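You operate a simulated robot arm through the tools that you are given. There is no shell and no other tool. Be economical: measure what you need, move in short steps, check, and stop when the job is done.

The job below is to be done with a simulated two-armed robot. You get a single attempt, and the scene is never put back.

Task
Take the block brush on the store counter top and put it away on the long bench top. Then put the green strap on the size 57 bay floor. Then put the cup that says "Cup 22" from the top of the grading bench on the long bench top. Keep to this order.

The check looks at the end state, three seconds after you hand in, the way a careful person would. Anything else that was tipped, shoved, dropped, spilled or broken makes it a failure.

Robot
Two 7-joint arms with three-finger grippers on one trunk, on a base that drives. Base frame: it is fixed to the floor where the robot stands at the start and does not move with it; the origin is under the middle of the robot, x ahead of it, y to its left, z up; the surface under the hand at the start is at about z = 80. Readings come in cm, rad, newtons and seconds.
The left shoulder is at the start at [7, 16.5, 106.3], the right one opposite. With the tool pointing down near the work surface each hand reaches from about 38 to 88 cm from the robot's upright axis, wherever it stands, measured 20 degrees to its own side. Places, roughly: cup [-400, 175, 100]; green strap [75, -150, 75]; long bench top [-300, 600, 90]; size 57 bay floor (18x34 cm) [86, -154, 120]. Payload 3.91 kg a hand.
The TCP of each hand is the grasp point between the finger pads, 3 cm short of the fingertips. In the tool frame z runs along the fingers and y along their closing line. Largest opening 11.6 cm; the body of the gripper starts 7.3 cm behind the TCP.
Orientation is told as [roll, pitch, yaw] about the base's x, y, z axes, in that order, counted from this pose: with the fingers straight down and closing along the base's y, the tool's x points along the base's -x, its y along +y and its z along -z.

Tools
- The arms move only by the tool servo_tool. It takes "left_targets", "right_targets" or both (then of equal length, played together; a hand with none holds still); each is a list of rows, each a list of 6 numbers: the shift along the tool's x, y, z in m, then the turn, a rotation vector about the tool's x, y, z in rad. In form: [[tx, ty, tz, rx, ry, rz], ...]. A call has 1 to 10 rows; each row is the pose to reach, as a shift and turn from the pose commanded when the call began, along the tool's axes at that moment. "left_gripper" and "right_gripper" are, for a hand that has rows, the finger opening in m, from 0 to 0.116, set as the call begins (left out, the last holds). Each row takes 0.2 s and may step no farther than 5 cm and 0.15 rad from the row before; otherwise, or with a gripper value out of range, the whole call is refused. Where a pose cannot be reached the arm comes as near as it can. A force on the tool above 40 N (or 10 N above the force at the start of the call, whichever is more), or a blocked arm, ends the call early, and 0.2 s more pass. Each finger travels about 15.3 cm/s and halts on what it meets, pressing with about 32 N; the grip force reading is that of the motor and also rises with nothing between the fingers. The clock runs only during rows and for 0.2 s after the last one: add rows that repeat a pose to give the fingers time. The reply holds the time, the measured pose of the TCP, the force on the tool along the base axes, the opening and the grip force, in the units named above and with some noise, with the torque about the TCP (base axes, N m) and any sound that the robot's microphone picked up.
- Cameras (640 x 400 px; columns grow to the right, rows downward): "scene" is now at [12.9, -4.12, 137.81]; the picture's right is [-0.47, -0.88, 0.00], its down [-0.52, 0.28, -0.81] and it looks along [0.71, -0.38, -0.59] (base axes); focal length 252 px, centre (320, 200). "left" rides on the left gripper at [7.5, 1.7, -8.8] in its tool frame; the picture's right is [-0.22, 0.97, 0.00], its down [-0.70, -0.16, -0.70] and it looks along [-0.68, -0.16, 0.71] (tool axes); focal length 247 px, centre (320, 200). "right" rides on the right gripper at [5.2, 5.6, -8.8] in its tool frame; the picture's right is [-0.73, 0.68, 0.00], its down [-0.49, -0.52, -0.70] and it looks along [-0.48, -0.51, 0.71] (tool axes); focal length 247 px, centre (320, 200). There is no depth. A picture from a camera that has moved, and an enlarged one, comes with that camera's place and axes in the base frame and with its lens.
- get_image(camera): a new picture of that camera. It takes no simulated time.
- lift_body(by): slides the trunk up (or, below 0, down) by that many cm; the arms and the scene camera ride with it, the base frame stays. It gives what a move gives, with no picture.
- base_move(legs): drives the robot by 1 to 6 legs, each [ahead, left, turn to the left] in cm, cm and rad, along the robot's own axes; the way and the turn of a leg run together, so that a leg with both is an arc; at most 150 cm and 3.142 rad a leg. The arms and the cameras ride along, it lands a little off, and it stops where it bumps. It gives what a move gives.
- turn_head(pan, tilt): turns the head with the scene camera to pan (to the left, within 1.501 rad either way) and tilt (down, from -0.506 to 1.204), counted from straight ahead of the robot. It gives what a move gives.
- enlarge(camera, box): a new picture of the part [left, top, right, bottom] of that camera's present view, enlarged. It takes no simulated time.
- hand_in(): hands the job in; it is judged then, once.

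Work in short steps. Places have to be worked out from the pictures, the camera data and where the tool is seen: move nearer, look again, correct. Check each grasp and each placing, and mend what went wrong. You have 165 turns and 122 pictures in all, those below and enlarged ones among them. Open the grippers and draw the arms clear of the work before you hand the job in, unless the task says otherwise; then end with one line.

The tools are called after ">>>" as a command line: name --argument value ..., lists and objects as JSON in quotes. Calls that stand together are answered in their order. servo_tool: Moves the arms, as the interface text tells. Its arguments: {"type":"object","properties":{"left_targets":{"type":"array"},"left_gripper":{"type":"number"},"right_targets":{"type":"array"},"right_gripper":{"type":"number"}},"required":[]} The other tools are called the same way: lift_body (by) slides the trunk up or down; base_move (legs) drives the base; turn_head (pan, tilt) turns the head that bears the scene camera; get_image (camera) takes a picture; enlarge (camera, box) takes an enlarged picture of a part of a camera's view; hand_in () hands the job in.

At the start:

```text
clock: 0.0
left_eef_pos: [57.34, 1.73, 112.4]
left_tcp_rot: [0.0, 0.0, 0.0]
left_wrist_force: [0.3, -1.2, 0.5]
left_torque: [-0.05, 0.01, 0.0]
left_finger_gap: 11.6
left_gripper_force: 0.1
right_eef_pos: [53.33, -46.24, 106.27]
right_tcp_rot: [0.0, -0.001, 0.001]
right_wrist_force: [0.1, 0.4, -0.2]
right_torque: [-0.03, 0.01, -0.03]
right_finger_gap: 11.6
right_gripper_force: 0.0
trunk travel left (down, up): [-60.0, 24.0]
robot x, y, heading: [-0.05, -0.07, 0.004]
head pan, tilt: [-0.49, 0.628]
```

scene: 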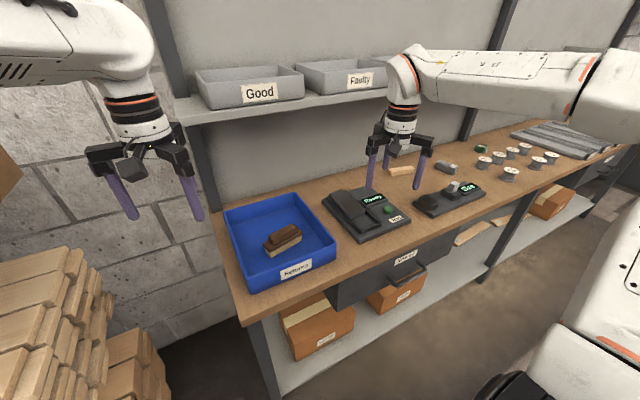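
right: 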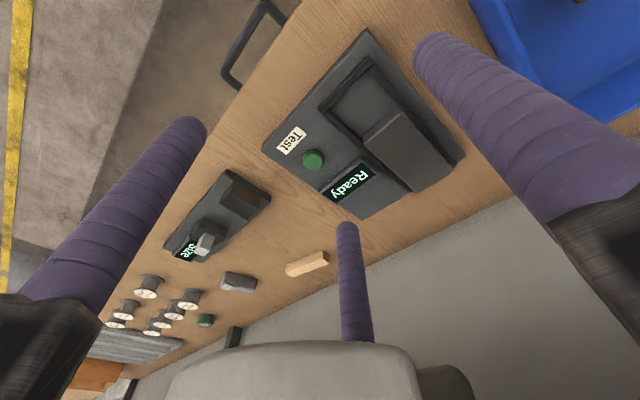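
left: 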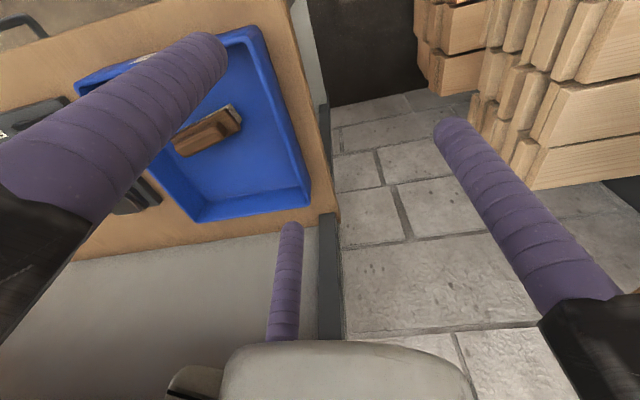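

The blue tray on the bench ahead holds a brush; I need to know the surroundings first, so I turn the head to look left and right.

>>> enlarge --camera "scene" --box '[200, 120, 480, 300]'

>>> turn_head --pan -1.2 --tilt 0.4

>>> get_image --camera "scene"

>>> turn_head --pan 1.2 --tilt 0.3

>>> get_image --camera "scene"

```text
2.22 times, centred on (340, 210) of scene
camera zoom: at [12.9, -4.12, 137.81], right [-0.47, -0.88, 0.0], down [-0.52, 0.28, -0.81], along [0.71, -0.38, -0.59], focal length 559 px, centre (276, 178)
```

zoom: 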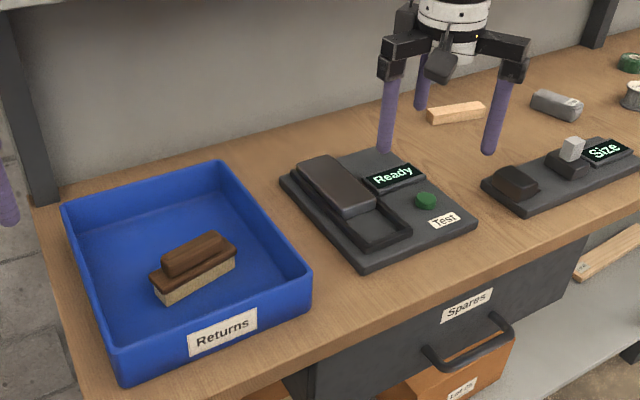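

```text
clock: 1.1
left_eef_pos: [57.3, 1.83, 112.37]
left_tcp_rot: [0.0, 0.001, 0.0]
left_wrist_force: [-0.2, 0.7, 1.0]
left_torque: [-0.02, 0.02, -0.05]
left_finger_gap: 11.59
left_gripper_force: 0.0
right_eef_pos: [53.32, -46.14, 106.16]
right_tcp_rot: [-0.001, 0.0, -0.001]
right_wrist_force: [-0.1, 0.1, 0.4]
right_torque: [0.03, 0.0, -0.01]
right_finger_gap: 11.6
right_gripper_force: 0.0
trunk travel left (down, up): [-60.0, 24.0]
robot x, y, heading: [-0.09, -0.21, 0.002]
head pan, tilt: [-1.201, 0.4]
```

```text
117 pictures are left
camera scene: at [8.54, -8.63, 139.87], right [-0.93, -0.36, 0.0], down [-0.14, 0.36, -0.92], along [0.33, -0.86, -0.39], focal length 252 px, centre (320, 200)
```

scene: 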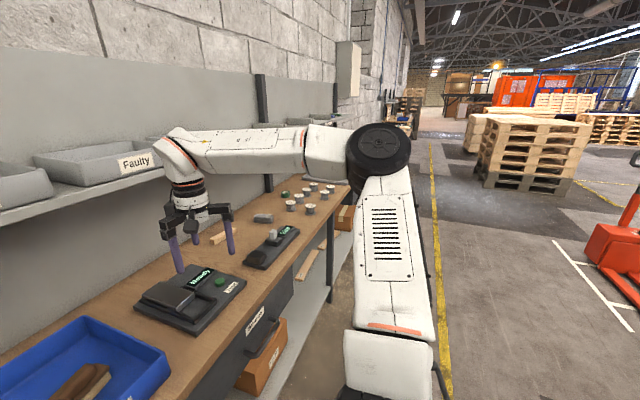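

```text
clock: 3.3
left_eef_pos: [57.31, 1.79, 112.23]
left_tcp_rot: [0.0, 0.0, -0.001]
left_wrist_force: [-0.3, -0.2, 0.4]
left_torque: [0.04, -0.05, 0.01]
left_finger_gap: 11.58
left_gripper_force: 0.1
right_eef_pos: [53.39, -46.07, 106.22]
right_tcp_rot: [-0.001, 0.0, 0.0]
right_wrist_force: [-0.6, -0.3, -0.8]
right_torque: [0.03, 0.02, 0.01]
right_finger_gap: 11.59
right_gripper_force: 0.1
trunk travel left (down, up): [-60.0, 24.0]
robot x, y, heading: [-0.16, -0.61, -0.001]
head pan, tilt: [1.201, 0.3]
```

```text
116 pictures are left
camera scene: at [8.56, 8.71, 140.8], right [0.93, -0.36, 0.0], down [-0.11, -0.28, -0.96], along [0.35, 0.89, -0.3], focal length 252 px, centre (320, 200)
```

scene: 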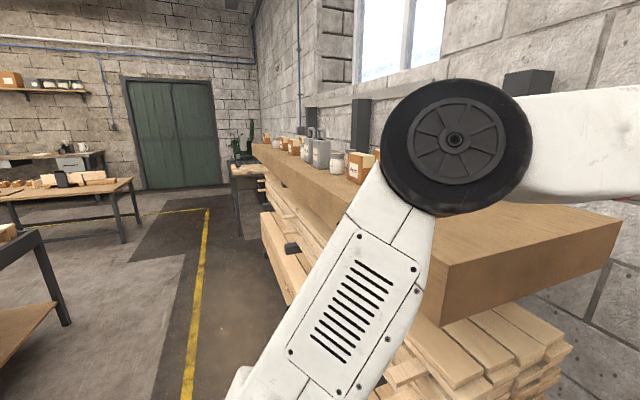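

I need to see what is behind before driving: looking at the pan limits.

>>> turn_head --pan 1.5 --tilt 0.3

>>> get_image --camera "scene"

>>> turn_head --pan -1.5 --tilt 0.3

>>> get_image --camera "scene"

```text
clock: 4.1
left_eef_pos: [57.37, 1.77, 112.36]
left_tcp_rot: [-0.001, 0.0, -0.001]
left_wrist_force: [-0.1, -0.3, 0.4]
left_torque: [-0.01, 0.07, -0.03]
left_finger_gap: 11.58
left_gripper_force: 0.0
right_eef_pos: [53.36, -46.13, 106.29]
right_tcp_rot: [0.0, 0.0, -0.001]
right_wrist_force: [-0.4, 0.2, 0.0]
right_torque: [-0.03, 0.0, 0.01]
right_finger_gap: 11.61
right_gripper_force: 0.1
trunk travel left (down, up): [-60.0, 24.0]
robot x, y, heading: [-0.08, -0.01, 0.0]
head pan, tilt: [1.499, 0.3]
```

```text
115 pictures are left
camera scene: at [5.86, 9.32, 140.8], right [1.0, -0.07, 0.0], down [-0.02, -0.29, -0.96], along [0.07, 0.95, -0.3], focal length 252 px, centre (320, 200)
```

scene: 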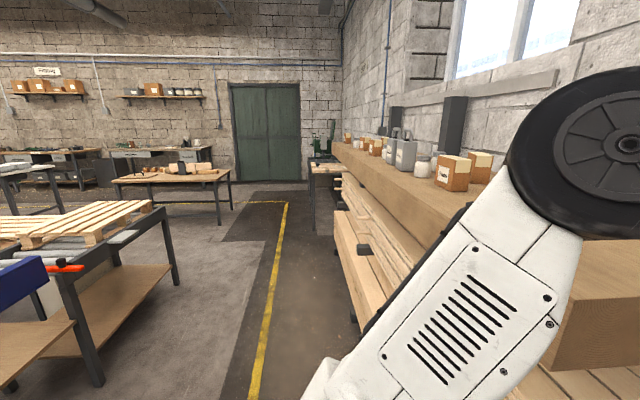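

```text
clock: 6.7
left_eef_pos: [57.37, 1.69, 112.38]
left_tcp_rot: [0.0, 0.0, 0.0]
left_wrist_force: [-0.1, -0.7, 0.5]
left_torque: [0.02, 0.01, -0.02]
left_finger_gap: 11.62
left_gripper_force: 0.0
right_eef_pos: [53.35, -46.24, 106.18]
right_tcp_rot: [0.0, 0.001, -0.002]
right_wrist_force: [0.6, -0.4, -1.8]
right_torque: [0.01, 0.01, 0.02]
right_finger_gap: 11.62
right_gripper_force: 0.0
trunk travel left (down, up): [-60.0, 24.0]
robot x, y, heading: [-0.16, -0.31, -0.002]
head pan, tilt: [-1.499, 0.3]
```

```text
114 pictures are left
camera scene: at [5.85, -9.31, 140.8], right [-1.0, -0.07, 0.0], down [-0.02, 0.29, -0.96], along [0.07, -0.95, -0.3], focal length 252 px, centre (320, 200)
```

scene: 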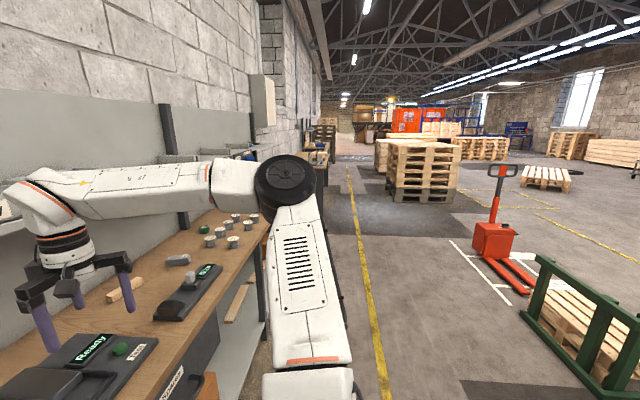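

The green strap and size-57 bay lie to the right along this bench's shelf; store counter is still unknown. I back off 35 cm and turn left to look behind.

>>> base_move --legs '[[-35, 0, 0], [0, 0, 0.9]]'

>>> turn_head --pan 1.2 --tilt 0.3

>>> get_image --camera "scene"

>>> turn_head --pan 0.0 --tilt 0.3

>>> get_image --camera "scene"

```text
clock: 11.3
left_eef_pos: [-0.92, 46.0, 112.49]
left_tcp_rot: [0.001, -0.001, 0.9]
left_wrist_force: [-0.3, -0.2, -0.5]
left_torque: [-0.02, 0.02, -0.01]
left_finger_gap: 11.58
left_gripper_force: 0.1
right_eef_pos: [34.36, 13.2, 106.26]
right_tcp_rot: [0.0, 0.0, 0.902]
right_wrist_force: [-0.1, -0.4, 0.5]
right_torque: [0.01, -0.02, 0.04]
right_finger_gap: 11.61
right_gripper_force: 0.1
trunk travel left (down, up): [-60.0, 24.0]
robot x, y, heading: [-35.31, -0.16, 0.9]
head pan, tilt: [-1.499, 0.3]
```

```text
clock: 13.7
left_eef_pos: [-0.83, 45.89, 112.43]
left_tcp_rot: [0.0, 0.001, 0.9]
left_wrist_force: [-0.2, -0.4, -0.1]
left_torque: [-0.01, 0.0, 0.02]
left_finger_gap: 11.61
left_gripper_force: 0.1
right_eef_pos: [34.36, 13.11, 106.16]
right_tcp_rot: [0.0, 0.0, 0.9]
right_wrist_force: [0.4, 0.2, -0.2]
right_torque: [0.0, 0.01, 0.01]
right_finger_gap: 11.61
right_gripper_force: 0.0
trunk travel left (down, up): [-60.0, 24.0]
robot x, y, heading: [-34.84, 0.3, 0.899]
head pan, tilt: [1.201, 0.3]
```

```text
113 pictures are left
camera scene: at [-36.44, 11.99, 140.8], right [0.86, 0.51, 0.0], down [0.15, -0.26, -0.96], along [-0.48, 0.82, -0.3], focal length 252 px, centre (320, 200)
```

scene: 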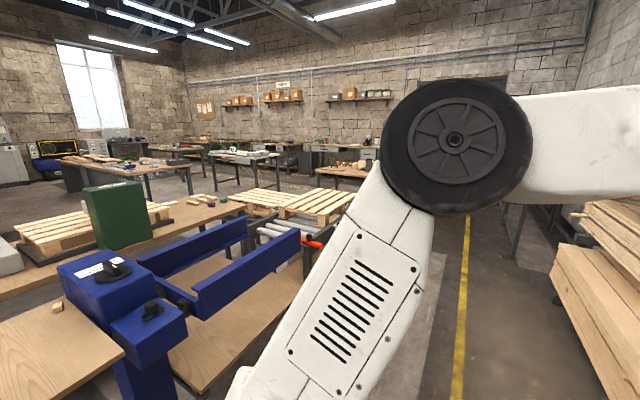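

```text
clock: 15.1
left_eef_pos: [-0.85, 46.0, 112.36]
left_tcp_rot: [-0.001, 0.001, 0.9]
left_wrist_force: [-0.5, 0.3, -0.5]
left_torque: [0.01, 0.01, 0.01]
left_finger_gap: 11.59
left_gripper_force: 0.1
right_eef_pos: [34.24, 13.25, 106.2]
right_tcp_rot: [-0.001, 0.0, 0.9]
right_wrist_force: [-0.3, -0.2, -0.5]
right_torque: [0.02, 0.02, 0.03]
right_finger_gap: 11.61
right_gripper_force: 0.0
trunk travel left (down, up): [-60.0, 24.0]
robot x, y, heading: [-35.17, -0.06, 0.898]
head pan, tilt: [0.0, 0.3]
```

```text
112 pictures are left
camera scene: at [-25.93, 11.27, 140.8], right [0.78, -0.62, 0.0], down [-0.18, -0.23, -0.96], along [0.59, 0.75, -0.3], focal length 252 px, centre (320, 200)
```

scene: 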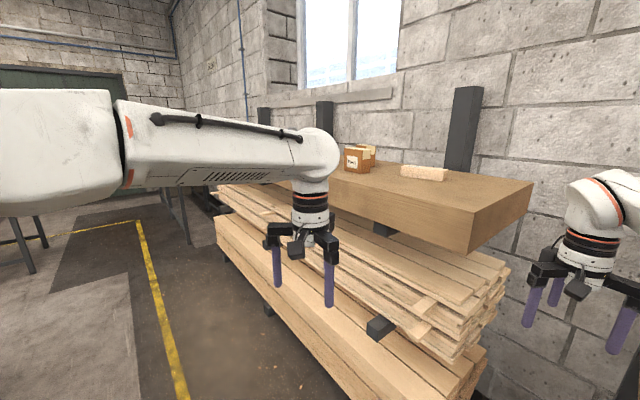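

Sawmill-like hall. I enlarge the far end to read signs and identify the surfaces.

>>> turn_head --pan 1.3 --tilt 0.1

>>> enlarge --camera "scene" --box '[200, 110, 400, 235]'

>>> enlarge --camera "scene" --box '[0, 110, 200, 235]'

```text
clock: 16.6
left_eef_pos: [-0.8, 46.0, 112.39]
left_tcp_rot: [0.0, -0.001, 0.899]
left_wrist_force: [0.4, -0.3, 0.6]
left_torque: [-0.05, 0.0, 0.02]
left_finger_gap: 11.6
left_gripper_force: 0.2
right_eef_pos: [34.26, 13.23, 106.24]
right_tcp_rot: [0.0, 0.0, 0.901]
right_wrist_force: [-0.1, 0.3, 0.3]
right_torque: [0.02, 0.02, 0.01]
right_finger_gap: 11.6
right_gripper_force: 0.1
trunk travel left (down, up): [-60.0, 24.0]
robot x, y, heading: [-35.04, 0.13, 0.899]
head pan, tilt: [1.3, 0.099]
```

```text
3.20 times, centred on (300, 172) of scene
camera zoom: at [-37.14, 11.38, 142.67], right [0.81, 0.59, 0.0], down [0.06, -0.08, -0.99], along [-0.59, 0.8, -0.1], focal length 805 px, centre (384, 288)
```

zoom: 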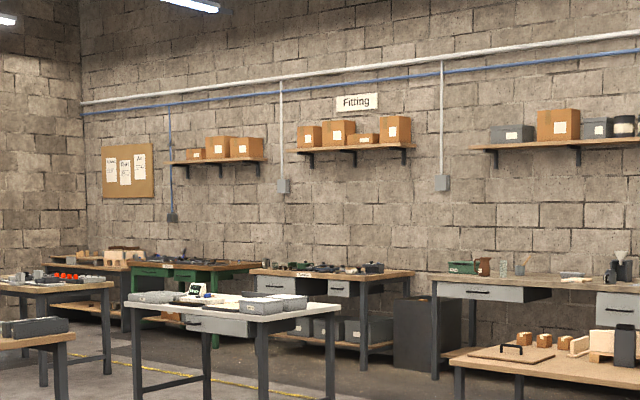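

```text
3.20 times, centred on (100, 172) of scene
camera zoom: at [-37.14, 11.38, 142.67], right [0.81, 0.59, 0.0], down [0.06, -0.08, -0.99], along [-0.59, 0.8, -0.1], focal length 805 px, centre (1024, 288)
```

zoom: 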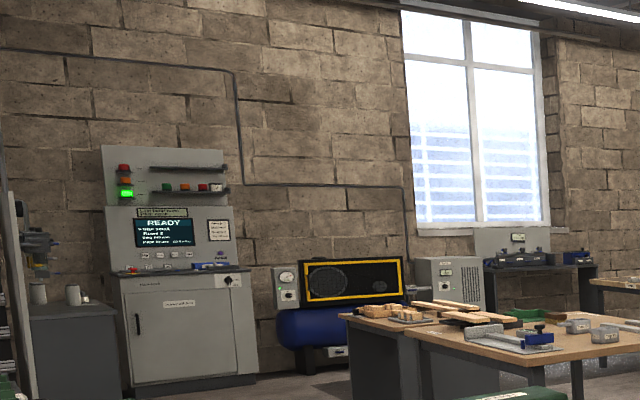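

The long bench is the one at the back wall with the coffee things. Store counter still unseen; I turn further left to view the rest.

>>> base_move --legs '[[0, 0, 0.95]]'

>>> turn_head --pan 0.8 --tilt 0.3

>>> get_image --camera "scene"

>>> turn_head --pan 1.5 --tilt 0.2

>>> get_image --camera "scene"

```text
clock: 19.4
left_eef_pos: [-52.31, 54.65, 112.3]
left_tcp_rot: [0.001, 0.001, 1.85]
left_wrist_force: [0.1, -0.1, 0.1]
left_torque: [-0.02, 0.02, -0.02]
left_finger_gap: 11.61
left_gripper_force: 0.1
right_eef_pos: [-5.39, 64.11, 106.17]
right_tcp_rot: [-0.001, 0.0, 1.851]
right_wrist_force: [-0.3, -0.9, 0.5]
right_torque: [-0.03, 0.03, -0.01]
right_finger_gap: 11.59
right_gripper_force: 0.0
trunk travel left (down, up): [-60.0, 24.0]
robot x, y, heading: [-34.92, 0.3, 1.849]
head pan, tilt: [1.3, 0.099]
```

```text
clock: 20.3
left_eef_pos: [-52.5, 54.58, 112.32]
left_tcp_rot: [0.001, 0.002, 1.849]
left_wrist_force: [-0.3, 0.8, 0.3]
left_torque: [-0.01, -0.01, 0.01]
left_finger_gap: 11.62
left_gripper_force: 0.1
right_eef_pos: [-5.23, 64.14, 106.22]
right_tcp_rot: [-0.001, 0.0, 1.849]
right_wrist_force: [-0.3, -0.3, 0.5]
right_torque: [0.01, 0.01, 0.01]
right_finger_gap: 11.6
right_gripper_force: 0.1
trunk travel left (down, up): [-60.0, 24.0]
robot x, y, heading: [-34.95, -0.36, 1.855]
head pan, tilt: [0.799, 0.3]
```

```text
109 pictures are left
camera scene: at [-44.46, 9.25, 140.81], right [0.47, 0.88, 0.0], down [0.26, -0.14, -0.96], along [-0.84, 0.45, -0.3], focal length 252 px, centre (320, 200)
```

scene: 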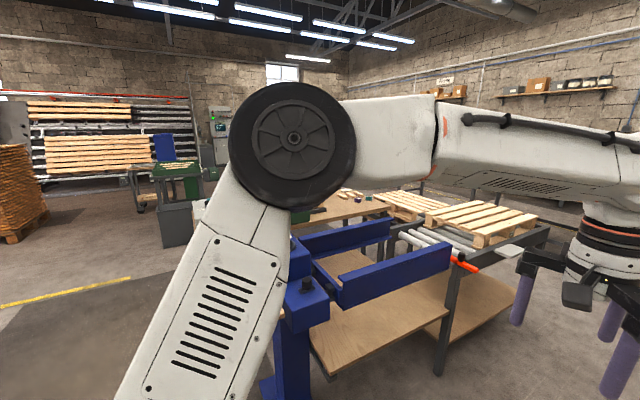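

```text
clock: 21.4
left_eef_pos: [-52.41, 54.67, 112.44]
left_tcp_rot: [0.0, -0.001, 1.849]
left_wrist_force: [-0.1, -0.3, -1.6]
left_torque: [0.02, -0.02, -0.02]
left_finger_gap: 11.58
left_gripper_force: 0.1
right_eef_pos: [-5.41, 63.96, 106.2]
right_tcp_rot: [0.0, 0.0, 1.851]
right_wrist_force: [0.6, 0.4, 0.9]
right_torque: [0.0, 0.01, 0.04]
right_finger_gap: 11.63
right_gripper_force: 0.0
trunk travel left (down, up): [-60.0, 24.0]
robot x, y, heading: [-34.61, 0.2, 1.851]
head pan, tilt: [1.499, 0.201]
```

```text
108 pictures are left
camera scene: at [-45.35, 2.93, 141.73], right [-0.21, 0.98, 0.0], down [0.2, 0.04, -0.98], along [-0.96, -0.2, -0.2], focal length 252 px, centre (320, 200)
```

scene: 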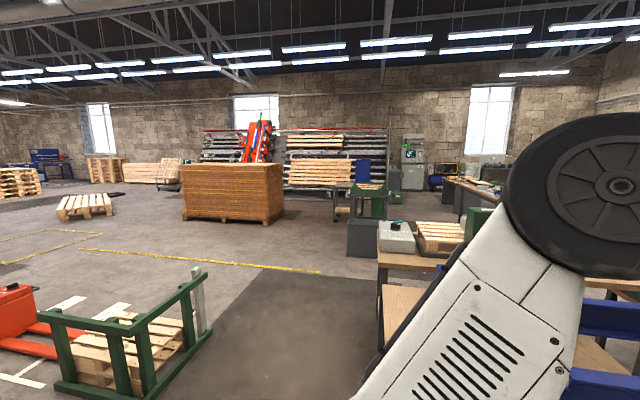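

The start bench with returns tray, spares and bays appears to be the store counter, and the brush lies in its tray. I drive back to the start pose and look at the whole bench.

>>> base_move --legs '[[0, 0, -1.85], [34, 0, 0]]'

>>> turn_head --pan -0.35 --tilt 0.75

>>> get_image --camera "scene"

>>> enlarge --camera "scene" --box '[200, 160, 440, 310]'

```text
clock: 28.1
left_eef_pos: [56.37, 3.42, 112.36]
left_tcp_rot: [-0.001, 0.0, 0.019]
left_wrist_force: [1.1, -0.3, -0.5]
left_torque: [0.0, 0.02, 0.0]
left_finger_gap: 11.6
left_gripper_force: 0.2
right_eef_pos: [53.43, -44.47, 106.21]
right_tcp_rot: [0.001, 0.001, 0.02]
right_wrist_force: [0.5, 0.0, -0.2]
right_torque: [0.03, 0.03, -0.02]
right_finger_gap: 11.61
right_gripper_force: 0.2
trunk travel left (down, up): [-60.0, 24.0]
robot x, y, heading: [-0.99, 0.66, 0.02]
head pan, tilt: [1.499, 0.201]
```

```text
clock: 29.9
left_eef_pos: [56.32, 3.38, 112.39]
left_tcp_rot: [0.001, 0.0, 0.018]
left_wrist_force: [0.1, 0.3, 0.1]
left_torque: [0.01, 0.01, -0.02]
left_finger_gap: 11.57
left_gripper_force: 0.1
right_eef_pos: [53.42, -44.42, 106.21]
right_tcp_rot: [0.0, 0.0, 0.021]
right_wrist_force: [-0.6, 0.0, 0.4]
right_torque: [0.01, -0.04, 0.0]
right_finger_gap: 11.6
right_gripper_force: 0.1
trunk travel left (down, up): [-60.0, 24.0]
robot x, y, heading: [-1.02, 0.48, 0.023]
head pan, tilt: [-0.351, 0.75]
```

```text
107 pictures are left
camera scene: at [12.1, -1.96, 136.77], right [-0.32, -0.95, 0.0], down [-0.65, 0.22, -0.73], along [0.69, -0.24, -0.68], focal length 252 px, centre (320, 200)
```

scene: 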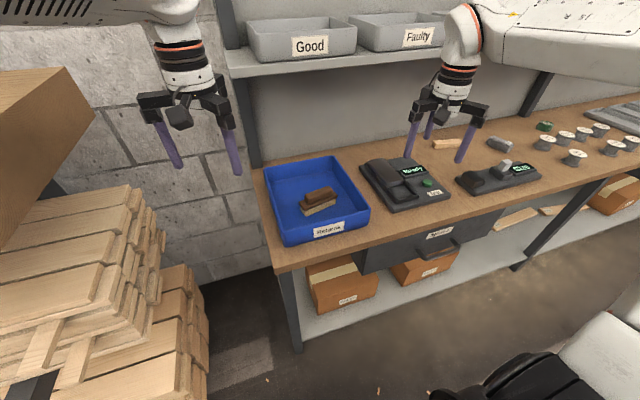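

```text
2.67 times, centred on (320, 235) of scene
camera zoom: at [12.1, -1.96, 136.77], right [-0.32, -0.95, 0.0], down [-0.65, 0.22, -0.73], along [0.69, -0.24, -0.68], focal length 671 px, centre (320, 107)
```

zoom: 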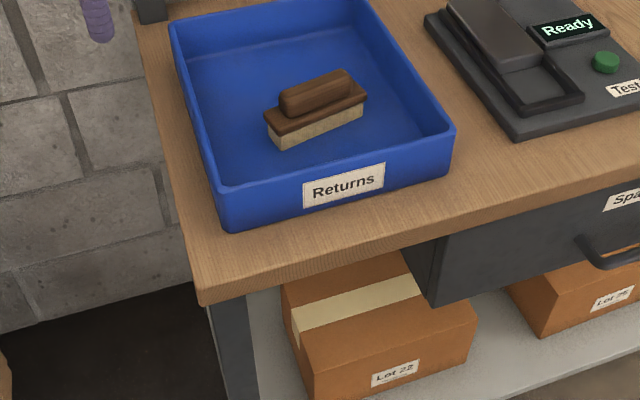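

The brush handle centre is near (65, -20, ~86), its long axis about along y. I turn the right hand by about -1.41 yaw above it, staying at z 106.

>>> servo_tool --right_targets '[[-0.012, 0.024, 0, 0, 0, 0.143], [-0.025, 0.048, 0, 0, 0, 0.286], [-0.037, 0.073, 0, 0, 0, 0.429], [-0.05, 0.097, 0, 0, 0, 0.572], [-0.062, 0.121, 0, 0, 0, 0.715], [-0.074, 0.145, 0, 0, 0, 0.858], [-0.087, 0.169, 0, 0, 0, 1.0], [-0.099, 0.194, 0, 0, 0, 1.143], [-0.112, 0.218, 0, 0, 0, 1.286], [-0.124, 0.242, 0, 0, 0, 1.43]]'

>>> get_image --camera "right"

>>> get_image --camera "scene"

```text
clock: 32.1
left_eef_pos: [56.4, 4.03, 112.36]
left_tcp_rot: [-0.005, -0.001, 0.021]
left_wrist_force: [1.2, 0.6, 0.8]
left_torque: [-0.08, 0.05, 0.02]
left_finger_gap: 11.6
left_gripper_force: 0.1
right_eef_pos: [67.34, -17.89, 121.4]
right_tcp_rot: [-0.111, 0.019, -1.423]
right_wrist_force: [0.6, 1.3, -0.5]
right_torque: [-0.13, 0.02, 0.03]
right_finger_gap: 11.58
right_gripper_force: 0.0
right hand out of reach, approached as far as the arm can: row 5, 6, 7, 8, 9, 10
trunk travel left (down, up): [-60.0, 24.0]
robot x, y, heading: [-1.03, 0.75, 0.022]
head pan, tilt: [-0.351, 0.75]
```

```text
105 pictures are left
camera right: at [73.02, -11.95, 129.6], right [0.78, -0.62, -0.09], down [-0.36, -0.56, 0.74], along [-0.51, -0.55, -0.66], focal length 247 px, centre (320, 200)
```

right: 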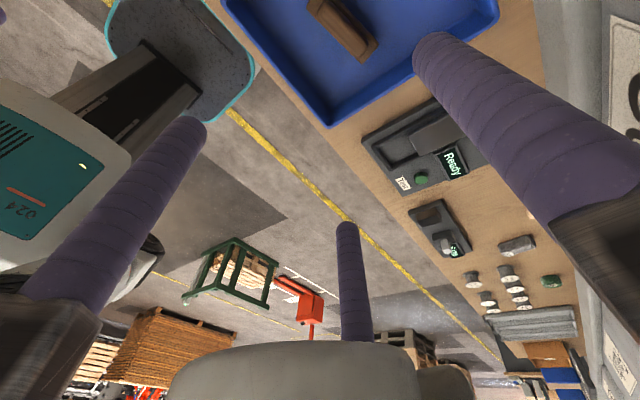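

```text
104 pictures are left
camera scene: at [12.12, -1.28, 136.78], right [-0.32, -0.95, 0.0], down [-0.65, 0.22, -0.73], along [0.69, -0.24, -0.68], focal length 252 px, centre (320, 200)
```

scene: 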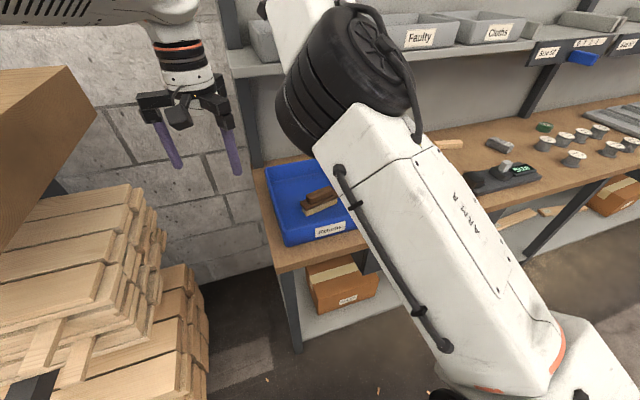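

Turning that way hits a wrist limit (hand rose to z 121). I reverse the motion exactly, and will turn the other way.

>>> servo_tool --right_targets '[[-0.022, -0.016, 0, 0, 0, -0.143], [-0.044, -0.031, 0, 0, 0, -0.286], [-0.067, -0.047, 0, 0, 0, -0.429], [-0.089, -0.062, 0, 0, 0, -0.572], [-0.111, -0.078, 0, 0, 0, -0.715], [-0.133, -0.094, 0, 0, 0, -0.858], [-0.155, -0.109, 0, 0, 0, -1.0], [-0.178, -0.125, 0, 0, 0, -1.143], [-0.2, -0.14, 0, 0, 0, -1.286], [-0.222, -0.156, 0, 0, 0, -1.43]]'

>>> servo_tool --right_targets '[[0, 0, 0, 0, 0, -0.145], [0, 0, 0, 0, 0, -0.29], [0, 0, 0, 0, 0, -0.435], [0, 0, 0, 0, 0, -0.58], [0, 0, 0, 0, 0, -0.725], [0, 0, 0, 0, 0, -0.87]]'

```text
clock: 34.3
left_eef_pos: [56.25, 3.22, 112.34]
left_tcp_rot: [0.001, -0.002, 0.02]
left_wrist_force: [-0.5, -0.1, -0.1]
left_torque: [0.03, 0.02, -0.03]
left_finger_gap: 11.61
left_gripper_force: 0.0
right_eef_pos: [55.61, -41.35, 122.72]
right_tcp_rot: [-0.025, 0.116, 0.032]
right_wrist_force: [-0.7, -0.4, -0.1]
right_torque: [0.05, -0.03, -0.02]
right_finger_gap: 11.59
right_gripper_force: 0.1
right hand out of reach, approached as far as the arm can: row 2, 3, 4, 5, 6
trunk travel left (down, up): [-60.0, 24.0]
robot x, y, heading: [-0.78, 0.61, 0.024]
head pan, tilt: [-0.351, 0.75]
```

```text
clock: 35.7
left_eef_pos: [56.25, 3.57, 112.45]
left_tcp_rot: [0.0, -0.001, 0.019]
left_wrist_force: [-0.2, 0.1, 1.2]
left_torque: [0.0, 0.0, 0.0]
left_finger_gap: 11.62
left_gripper_force: 0.0
right_eef_pos: [55.62, -41.28, 122.8]
right_tcp_rot: [0.074, 0.093, 0.907]
right_wrist_force: [-0.3, -0.8, -0.3]
right_torque: [-0.02, -0.01, 0.03]
right_finger_gap: 11.61
right_gripper_force: 0.0
trunk travel left (down, up): [-60.0, 24.0]
robot x, y, heading: [-1.0, 0.31, 0.016]
head pan, tilt: [-0.351, 0.75]
```

The other way turns freely. I level the hand (tilt ~0.1 remains from the clipping) and lower it, then finish the yaw.

>>> servo_tool --right_targets '[[0, 0, 0.04, 0.074, -0.093, 0], [0, 0, 0.08, 0.074, -0.093, 0], [0, 0, 0.12, 0.074, -0.093, 0], [0, 0, 0.16, 0.074, -0.093, 0]]'

>>> servo_tool --right_targets '[[0, 0, 0, 0, 0, -0.138], [0, 0, 0, 0, 0, -0.276], [0, 0, 0, 0, 0, -0.414], [0, 0, 0, 0, 0, -0.552], [0, 0, 0, 0, 0, -0.69], [0, 0, 0, 0, 0, -0.825]]'

```text
clock: 36.7
left_eef_pos: [56.41, 3.41, 112.38]
left_tcp_rot: [0.0, 0.001, 0.017]
left_wrist_force: [-0.2, 0.5, 0.1]
left_torque: [0.0, 0.04, 0.0]
left_finger_gap: 11.6
left_gripper_force: 0.0
right_eef_pos: [48.32, -42.61, 120.57]
right_tcp_rot: [0.065, 0.009, 0.895]
right_wrist_force: [0.5, -1.0, 0.2]
right_torque: [0.0, 0.04, -0.01]
right_finger_gap: 11.63
right_gripper_force: 0.0
right hand out of reach, approached as far as the arm can: row 1, 2, 3, 4
trunk travel left (down, up): [-60.0, 24.0]
robot x, y, heading: [-0.97, 0.64, 0.018]
head pan, tilt: [-0.351, 0.75]
```

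```text
clock: 38.1
left_eef_pos: [56.33, 3.44, 112.35]
left_tcp_rot: [0.001, 0.001, 0.019]
left_wrist_force: [-0.1, 0.0, -0.1]
left_torque: [0.03, 0.0, -0.02]
left_finger_gap: 11.58
left_gripper_force: 0.0
right_eef_pos: [48.35, -42.65, 120.64]
right_tcp_rot: [0.049, -0.04, 1.72]
right_wrist_force: [0.3, -0.1, 0.6]
right_torque: [0.0, 0.0, 0.0]
right_finger_gap: 11.6
right_gripper_force: 0.1
trunk travel left (down, up): [-60.0, 24.0]
robot x, y, heading: [-1.19, 0.42, 0.016]
head pan, tilt: [-0.351, 0.75]
```

Yaw is right (1.72). Now I level and shift horizontally over the tray to see whether the arm reaches there.

>>> servo_tool --right_targets '[[-0.025, -0.025, 0, 0.049, 0.04, 0], [-0.05, -0.05, 0, 0.049, 0.04, 0], [-0.075, -0.075, 0, 0.049, 0.04, 0], [-0.1, -0.1, 0, 0.049, 0.04, 0], [-0.125, -0.125, 0, 0.049, 0.04, 0], [-0.15, -0.15, 0, 0.049, 0.04, 0], [-0.175, -0.175, 0, 0.049, 0.04, 0], [-0.199, -0.202, 0, 0.049, 0.04, 0]]'

>>> get_image --camera "scene"

```text
clock: 39.9
left_eef_pos: [56.3, 3.49, 112.48]
left_tcp_rot: [0.0, 0.001, 0.019]
left_wrist_force: [-0.2, -0.3, -0.5]
left_torque: [0.03, -0.02, -0.01]
left_finger_gap: 11.61
left_gripper_force: 0.0
right_eef_pos: [61.54, -32.49, 128.4]
right_tcp_rot: [-0.001, 0.008, 1.733]
right_wrist_force: [0.4, -0.4, 0.3]
right_torque: [-0.01, 0.02, 0.03]
right_finger_gap: 11.59
right_gripper_force: 0.1
right hand out of reach, approached as far as the arm can: row 1, 2, 3, 4, 5, 6, 7, 8
trunk travel left (down, up): [-60.0, 24.0]
robot x, y, heading: [-1.07, 0.6, 0.019]
head pan, tilt: [-0.351, 0.75]
```

```text
103 pictures are left
camera scene: at [12.06, -1.94, 136.78], right [-0.32, -0.95, 0.0], down [-0.64, 0.22, -0.73], along [0.69, -0.24, -0.68], focal length 252 px, centre (320, 200)
```

scene: 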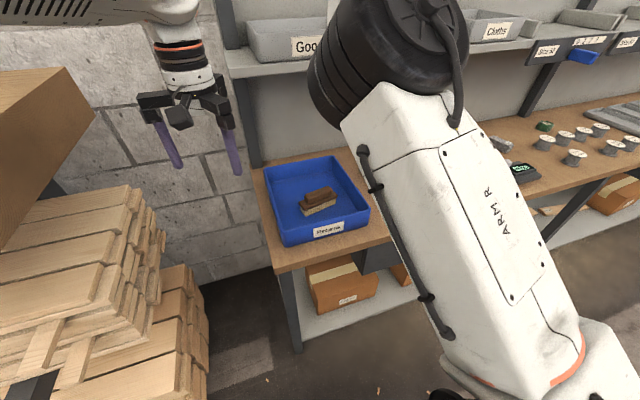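

The arm's elbow has swung into an awkward posture. I bring the right hand back toward its starting pose and will use the left hand instead for this grasp.

>>> servo_tool --right_targets '[[0.012, 0.01, 0, 0, 0, 0.145], [0.024, 0.02, 0, 0, 0, 0.29], [0.036, 0.03, 0, 0, 0, 0.435], [0.048, 0.04, 0, 0, 0, 0.58], [0.06, 0.05, 0, 0, 0, 0.725], [0.072, 0.06, 0, 0, 0, 0.87], [0.084, 0.07, 0, 0, 0, 1.015], [0.096, 0.08, 0, 0, 0, 1.16], [0.11, 0.09, 0, 0, 0, 1.305], [0.12, 0.1, 0, 0, 0, 1.45]]'

>>> servo_tool --right_targets '[[0, 0, 0.03, 0, 0, 0.13], [0, 0, 0.06, 0, 0, 0.26], [0, 0, 0.1, 0, 0, 0.26], [0, 0, 0.14, 0, 0, 0.26]]'

>>> get_image --camera "scene"

```text
clock: 42.1
left_eef_pos: [56.28, 3.53, 112.46]
left_tcp_rot: [-0.001, 0.0, 0.019]
left_wrist_force: [-0.8, 0.1, 0.7]
left_torque: [-0.05, -0.02, 0.01]
left_finger_gap: 11.63
left_gripper_force: 0.0
right_eef_pos: [53.26, -46.54, 128.11]
right_tcp_rot: [-0.006, 0.0, 0.276]
right_wrist_force: [0.7, -0.1, -0.6]
right_torque: [-0.01, -0.01, 0.02]
right_finger_gap: 11.61
right_gripper_force: 0.0
trunk travel left (down, up): [-60.0, 24.0]
robot x, y, heading: [-0.93, 0.45, 0.02]
head pan, tilt: [-0.351, 0.75]
```

```text
clock: 43.1
left_eef_pos: [56.34, 3.5, 112.4]
left_tcp_rot: [0.0, 0.001, 0.017]
left_wrist_force: [0.2, -0.6, 0.2]
left_torque: [0.0, 0.01, 0.0]
left_finger_gap: 11.62
left_gripper_force: 0.1
right_eef_pos: [46.9, -45.34, 123.85]
right_tcp_rot: [0.001, 0.009, 0.017]
right_wrist_force: [0.6, 0.0, -0.3]
right_torque: [0.03, -0.01, 0.02]
right_finger_gap: 11.63
right_gripper_force: 0.0
right hand out of reach, approached as far as the arm can: row 1, 2, 3, 4
trunk travel left (down, up): [-60.0, 24.0]
robot x, y, heading: [-1.2, 0.96, 0.018]
head pan, tilt: [-0.351, 0.75]
```

```text
102 pictures are left
camera scene: at [12.05, -2.06, 136.77], right [-0.33, -0.95, 0.0], down [-0.64, 0.22, -0.73], along [0.69, -0.24, -0.68], focal length 252 px, centre (320, 200)
```

scene: 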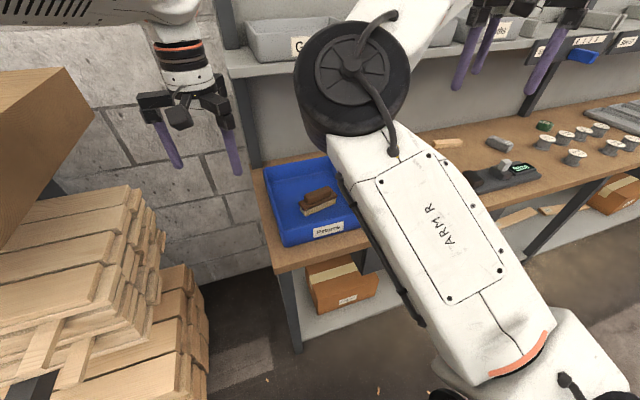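

The right elbow is swung inward and would block the left arm. I stretch the right hand out to the right side to unfold it.

>>> servo_tool --right_targets '[[0.022, -0.04, 0, 0, 0, 0], [0.044, -0.08, 0, 0, 0, 0], [0.066, -0.12, 0, 0, 0, 0], [0.088, -0.16, 0, 0, 0, 0], [0.11, -0.2, 0, 0, 0, 0], [0.132, -0.24, 0, 0, 0, 0], [0.154, -0.28, 0, 0, 0, 0], [0.176, -0.32, 0, 0, 0, 0], [0.198, -0.36, 0, 0, 0, 0], [0.22, -0.4, 0, 0, 0, 0]]'

>>> turn_head --pan -1.0 --tilt 0.5

>>> get_image --camera "scene"

```text
clock: 45.3
left_eef_pos: [56.15, 3.5, 112.45]
left_tcp_rot: [-0.001, 0.0, 0.021]
left_wrist_force: [-0.2, -0.3, -0.7]
left_torque: [0.04, -0.03, 0.0]
left_finger_gap: 11.59
left_gripper_force: 0.1
right_eef_pos: [26.22, -84.85, 124.27]
right_tcp_rot: [-0.006, -0.004, 0.016]
right_wrist_force: [0.1, 0.9, 0.0]
right_torque: [-0.01, 0.0, 0.02]
right_finger_gap: 11.6
right_gripper_force: 0.1
right hand out of reach, approached as far as the arm can: row 2, 3, 4, 5, 6, 7, 8, 10
trunk travel left (down, up): [-60.0, 24.0]
robot x, y, heading: [-0.9, 0.56, 0.019]
head pan, tilt: [-0.351, 0.75]
```

```text
clock: 46.3
left_eef_pos: [56.46, 3.46, 112.42]
left_tcp_rot: [-0.001, 0.0, 0.019]
left_wrist_force: [-0.1, -0.2, -0.1]
left_torque: [0.01, 0.01, -0.05]
left_finger_gap: 11.6
left_gripper_force: 0.1
right_eef_pos: [26.19, -84.74, 124.12]
right_tcp_rot: [-0.003, 0.003, 0.016]
right_wrist_force: [-0.9, 0.6, 0.2]
right_torque: [0.0, 0.03, -0.01]
right_finger_gap: 11.61
right_gripper_force: 0.0
trunk travel left (down, up): [-60.0, 24.0]
robot x, y, heading: [-1.17, 0.38, 0.016]
head pan, tilt: [-1.0, 0.499]
```

```text
101 pictures are left
camera scene: at [9.32, -6.85, 138.96], right [-0.83, -0.56, 0.0], down [-0.27, 0.4, -0.88], along [0.49, -0.73, -0.48], focal length 252 px, centre (320, 200)
```

scene: 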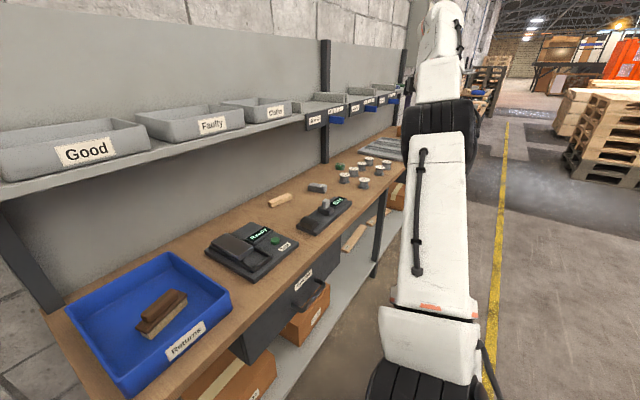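

Right arm is clear now. Turning the robot about -0.68 rad puts the brush 20° to the left hand's side and halves the wrist turn needed.

>>> base_move --legs '[[0, 0, -0.7]]'

>>> turn_head --pan 0.3 --tilt 0.75

>>> get_image --camera "scene"

```text
clock: 48.6
left_eef_pos: [44.76, -33.92, 112.56]
left_tcp_rot: [-0.001, 0.0, -0.679]
left_wrist_force: [-0.7, 0.1, -0.3]
left_torque: [-0.02, -0.01, -0.02]
left_finger_gap: 11.61
left_gripper_force: 0.1
right_eef_pos: [-35.13, -82.15, 124.08]
right_tcp_rot: [-0.007, -0.002, -0.68]
right_wrist_force: [0.0, 0.4, 0.2]
right_torque: [0.01, 0.01, -0.02]
right_finger_gap: 11.62
right_gripper_force: 0.0
trunk travel left (down, up): [-60.0, 24.0]
robot x, y, heading: [-1.21, 0.36, -0.683]
head pan, tilt: [-1.0, 0.499]
```

```text
clock: 50.1
left_eef_pos: [44.7, -34.01, 112.41]
left_tcp_rot: [0.001, 0.0, -0.68]
left_wrist_force: [0.6, 0.6, -0.6]
left_torque: [0.02, 0.0, -0.02]
left_finger_gap: 11.62
left_gripper_force: 0.0
right_eef_pos: [-35.06, -82.18, 124.24]
right_tcp_rot: [-0.007, 0.0, -0.681]
right_wrist_force: [0.1, 0.5, 1.1]
right_torque: [-0.01, -0.01, -0.01]
right_finger_gap: 11.58
right_gripper_force: 0.0
trunk travel left (down, up): [-60.0, 24.0]
robot x, y, heading: [-0.95, 0.91, -0.682]
head pan, tilt: [0.3, 0.75]
```

```text
100 pictures are left
camera scene: at [10.83, -5.6, 136.77], right [-0.37, -0.93, 0.0], down [-0.63, 0.25, -0.73], along [0.68, -0.27, -0.68], focal length 252 px, centre (320, 200)
```

scene: 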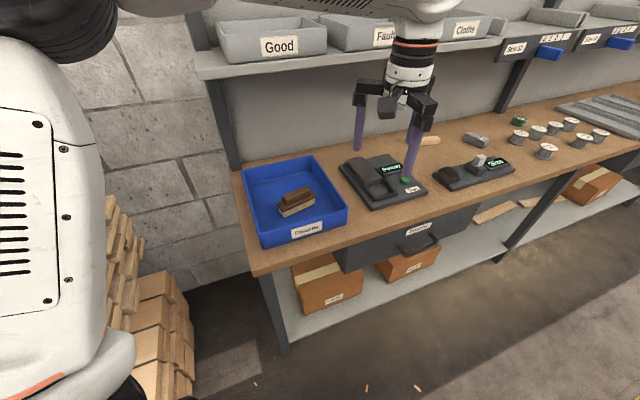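

Left hand is free to move. I shift it horizontally over the brush first, then turn in a second call.

>>> servo_tool --left_targets '[[-0.012, 0.04, 0, 0, 0, 0], [-0.024, 0.08, 0, 0, 0, 0], [-0.036, 0.12, 0, 0, 0, 0], [-0.048, 0.16, 0, 0, 0, 0], [-0.06, 0.2, 0, 0, 0, 0], [-0.072, 0.239, 0, 0, 0, 0]]'

>>> servo_tool --left_targets '[[0, 0, 0, 0, 0, 0.145], [0, 0, 0, 0, 0, 0.29]]'

>>> get_image --camera "left"

```text
clock: 51.5
left_eef_pos: [65.54, -19.74, 112.3]
left_tcp_rot: [-0.003, 0.0, -0.678]
left_wrist_force: [0.2, -0.2, 0.9]
left_torque: [-0.06, 0.02, -0.01]
left_finger_gap: 11.58
left_gripper_force: 0.1
right_eef_pos: [-34.96, -82.23, 124.27]
right_tcp_rot: [-0.007, -0.001, -0.68]
right_wrist_force: [-0.2, 0.6, 0.7]
right_torque: [0.02, -0.01, 0.01]
right_finger_gap: 11.62
right_gripper_force: 0.1
trunk travel left (down, up): [-60.0, 24.0]
robot x, y, heading: [-0.74, 0.78, -0.678]
head pan, tilt: [0.3, 0.75]
```

```text
clock: 52.1
left_eef_pos: [65.44, -19.9, 112.35]
left_tcp_rot: [-0.001, 0.0, -0.971]
left_wrist_force: [-0.1, 0.3, -0.6]
left_torque: [-0.02, -0.01, -0.01]
left_finger_gap: 11.6
left_gripper_force: 0.1
right_eef_pos: [-35.06, -82.27, 124.31]
right_tcp_rot: [-0.007, 0.001, -0.68]
right_wrist_force: [-0.5, 0.9, -0.4]
right_torque: [-0.02, 0.02, -0.02]
right_finger_gap: 11.64
right_gripper_force: 0.0
trunk travel left (down, up): [-60.0, 24.0]
robot x, y, heading: [-1.2, 0.29, -0.678]
head pan, tilt: [0.3, 0.75]
```

```text
99 pictures are left
camera left: at [62.57, -12.62, 121.25], right [0.93, 0.37, 0.0], down [0.26, -0.66, 0.7], along [0.26, -0.65, -0.71], focal length 247 px, centre (320, 200)
```

left: 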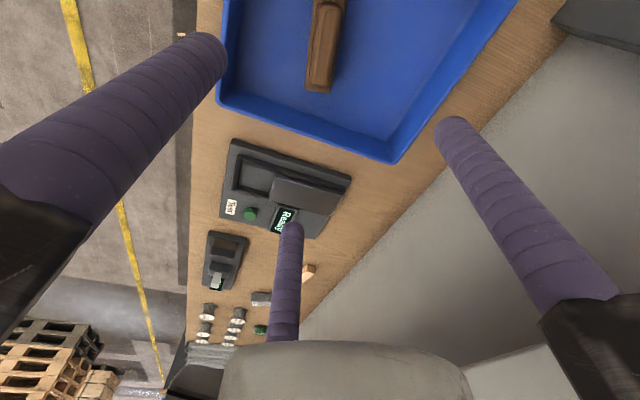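

Rotation works. Finish the yaw and lower to about z 97.

>>> servo_tool --left_targets '[[0, 0, 0.03, 0, 0, 0.145], [0, 0, 0.06, 0, 0, 0.29], [0, 0, 0.1, 0, 0, 0.44], [0, 0, 0.14, 0, 0, 0.44]]'

>>> get_image --camera "left"

>>> enlarge --camera "scene" --box '[200, 120, 400, 245]'

```text
clock: 53.1
left_eef_pos: [65.58, -20.02, 98.33]
left_tcp_rot: [-0.001, 0.0, -1.41]
left_wrist_force: [-0.1, 0.0, -0.7]
left_torque: [0.0, 0.0, 0.0]
left_finger_gap: 11.58
left_gripper_force: 0.0
right_eef_pos: [-34.89, -82.39, 124.32]
right_tcp_rot: [-0.007, 0.0, -0.681]
right_wrist_force: [-0.1, -0.2, 0.4]
right_torque: [0.0, 0.02, -0.02]
right_finger_gap: 11.61
right_gripper_force: 0.1
trunk travel left (down, up): [-60.0, 24.0]
robot x, y, heading: [-0.76, 0.73, -0.681]
head pan, tilt: [0.3, 0.75]
```

```text
98 pictures are left
camera left: at [65.96, -12.23, 107.2], right [1.0, -0.07, 0.0], down [-0.05, -0.71, 0.7], along [-0.05, -0.7, -0.71], focal length 247 px, centre (320, 200)
```

left: 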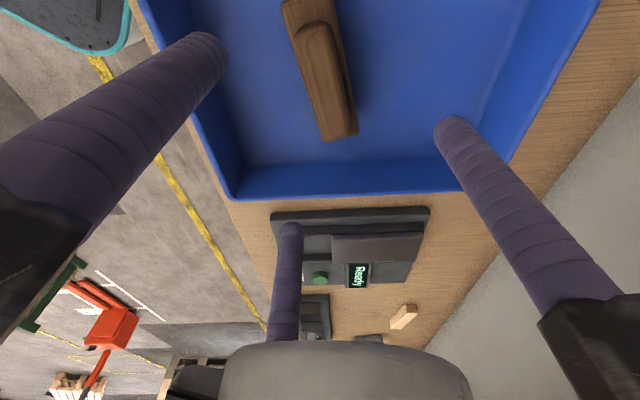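

```text
3.20 times, centred on (300, 182) of scene
camera zoom: at [10.93, -5.66, 136.76], right [-0.37, -0.93, 0.0], down [-0.63, 0.25, -0.73], along [0.68, -0.27, -0.68], focal length 805 px, centre (384, 256)
```

zoom: 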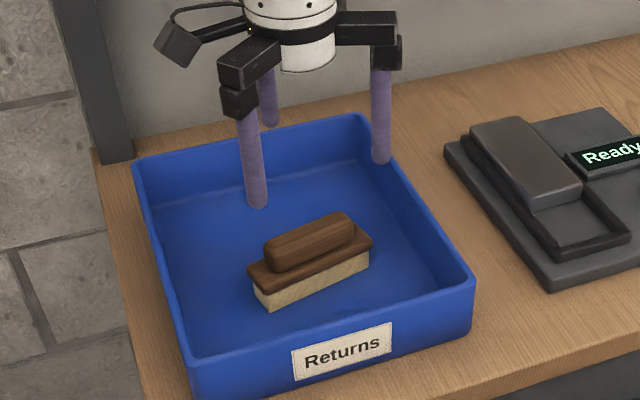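

The pictures show three finger rods rather than two; I test-close the left gripper in the air here to see how they really move.

>>> servo_tool --left_targets '[[0, 0, 0, 0, 0, 0], [0, 0, 0, 0, 0, 0], [0, 0, 0, 0, 0, 0]]' --left_gripper 0.04

>>> get_image --camera "left"

>>> enlarge --camera "scene" --box '[200, 120, 400, 245]'

```text
clock: 53.9
left_eef_pos: [65.45, -19.96, 98.41]
left_tcp_rot: [-0.001, 0.0, -1.409]
left_wrist_force: [-0.3, -0.4, -0.3]
left_torque: [-0.02, -0.04, -0.01]
left_finger_gap: 4.0
left_gripper_force: 0.2
right_eef_pos: [-35.09, -82.31, 124.21]
right_tcp_rot: [-0.005, -0.001, -0.681]
right_wrist_force: [-0.1, -1.0, -0.6]
right_torque: [-0.02, -0.03, 0.01]
right_finger_gap: 11.62
right_gripper_force: 0.2
trunk travel left (down, up): [-60.0, 24.0]
robot x, y, heading: [-0.99, 0.82, -0.676]
head pan, tilt: [0.3, 0.75]
```

```text
96 pictures are left
camera left: at [65.88, -12.18, 107.31], right [1.0, -0.06, 0.0], down [-0.05, -0.71, 0.7], along [-0.04, -0.7, -0.71], focal length 247 px, centre (320, 200)
```

left: 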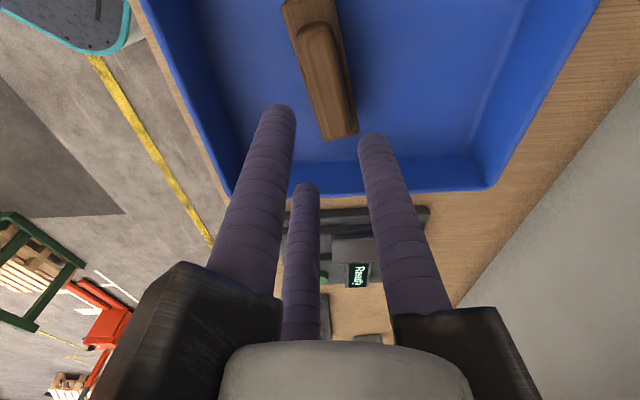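

```text
3.20 times, centred on (300, 182) of scene
camera zoom: at [10.83, -5.58, 136.77], right [-0.37, -0.93, 0.0], down [-0.63, 0.25, -0.73], along [0.68, -0.27, -0.68], focal length 805 px, centre (384, 256)
```

zoom: 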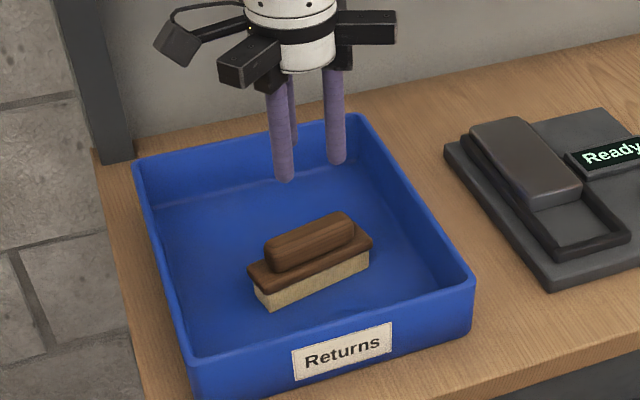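

The gripper is really a three-jaw one (jaws at tool +y and two at ±x,-y closing concentrically). For a 3-point grip, brush centre (~66.3,-20) should sit ~1.2 cm toward tool +y; I open to 10.2 cm and descend to z≈86.

>>> servo_tool --left_targets '[[-0.002, -0.004, 0, 0, 0, 0], [-0.002, -0.004, 0, 0, 0, 0], [-0.002, -0.004, 0.03, 0, 0, 0], [-0.002, -0.004, 0.06, 0, 0, 0], [-0.002, -0.004, 0.08, 0, 0, 0]]' --left_gripper 0.102

>>> enlarge --camera "scene" --box '[200, 120, 400, 245]'

>>> get_image --camera "left"

```text
clock: 55.1
left_eef_pos: [65.01, -20.17, 90.35]
left_tcp_rot: [-0.001, 0.0, -1.409]
left_wrist_force: [0.3, 0.3, -0.6]
left_torque: [0.04, 0.02, 0.02]
left_finger_gap: 10.19
left_gripper_force: 0.1
right_eef_pos: [-34.99, -82.4, 124.24]
right_tcp_rot: [-0.006, 0.001, -0.68]
right_wrist_force: [0.3, 0.1, 0.2]
right_torque: [-0.02, 0.02, 0.02]
right_finger_gap: 11.63
right_gripper_force: 0.1
trunk travel left (down, up): [-60.0, 24.0]
robot x, y, heading: [-0.85, 0.32, -0.681]
head pan, tilt: [0.3, 0.75]
```

```text
3.20 times, centred on (300, 182) of scene
camera zoom: at [10.88, -5.61, 136.76], right [-0.37, -0.93, 0.0], down [-0.63, 0.25, -0.73], along [0.68, -0.27, -0.68], focal length 805 px, centre (384, 256)
```

zoom: 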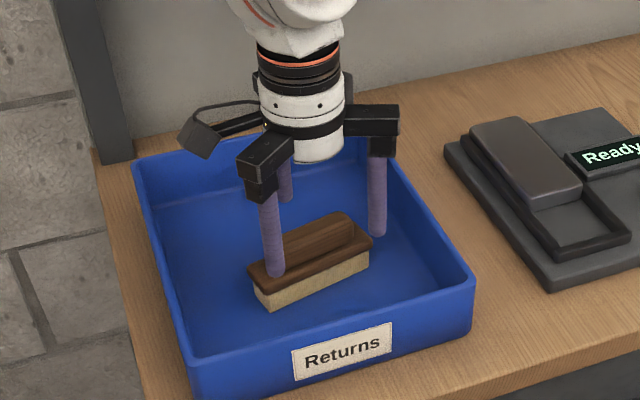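

```text
93 pictures are left
camera left: at [65.52, -12.41, 99.2], right [1.0, -0.06, 0.0], down [-0.05, -0.71, 0.7], along [-0.04, -0.7, -0.71], focal length 247 px, centre (320, 200)
```

left: 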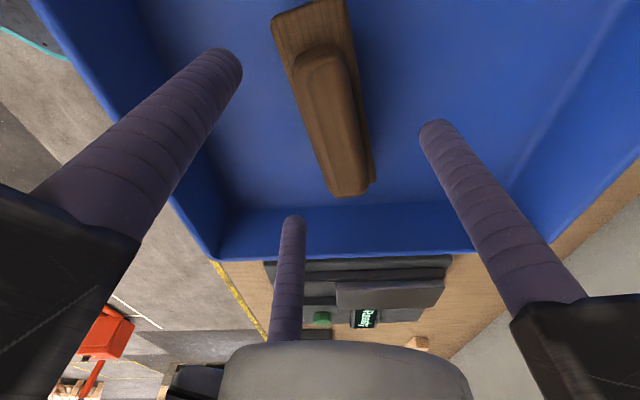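

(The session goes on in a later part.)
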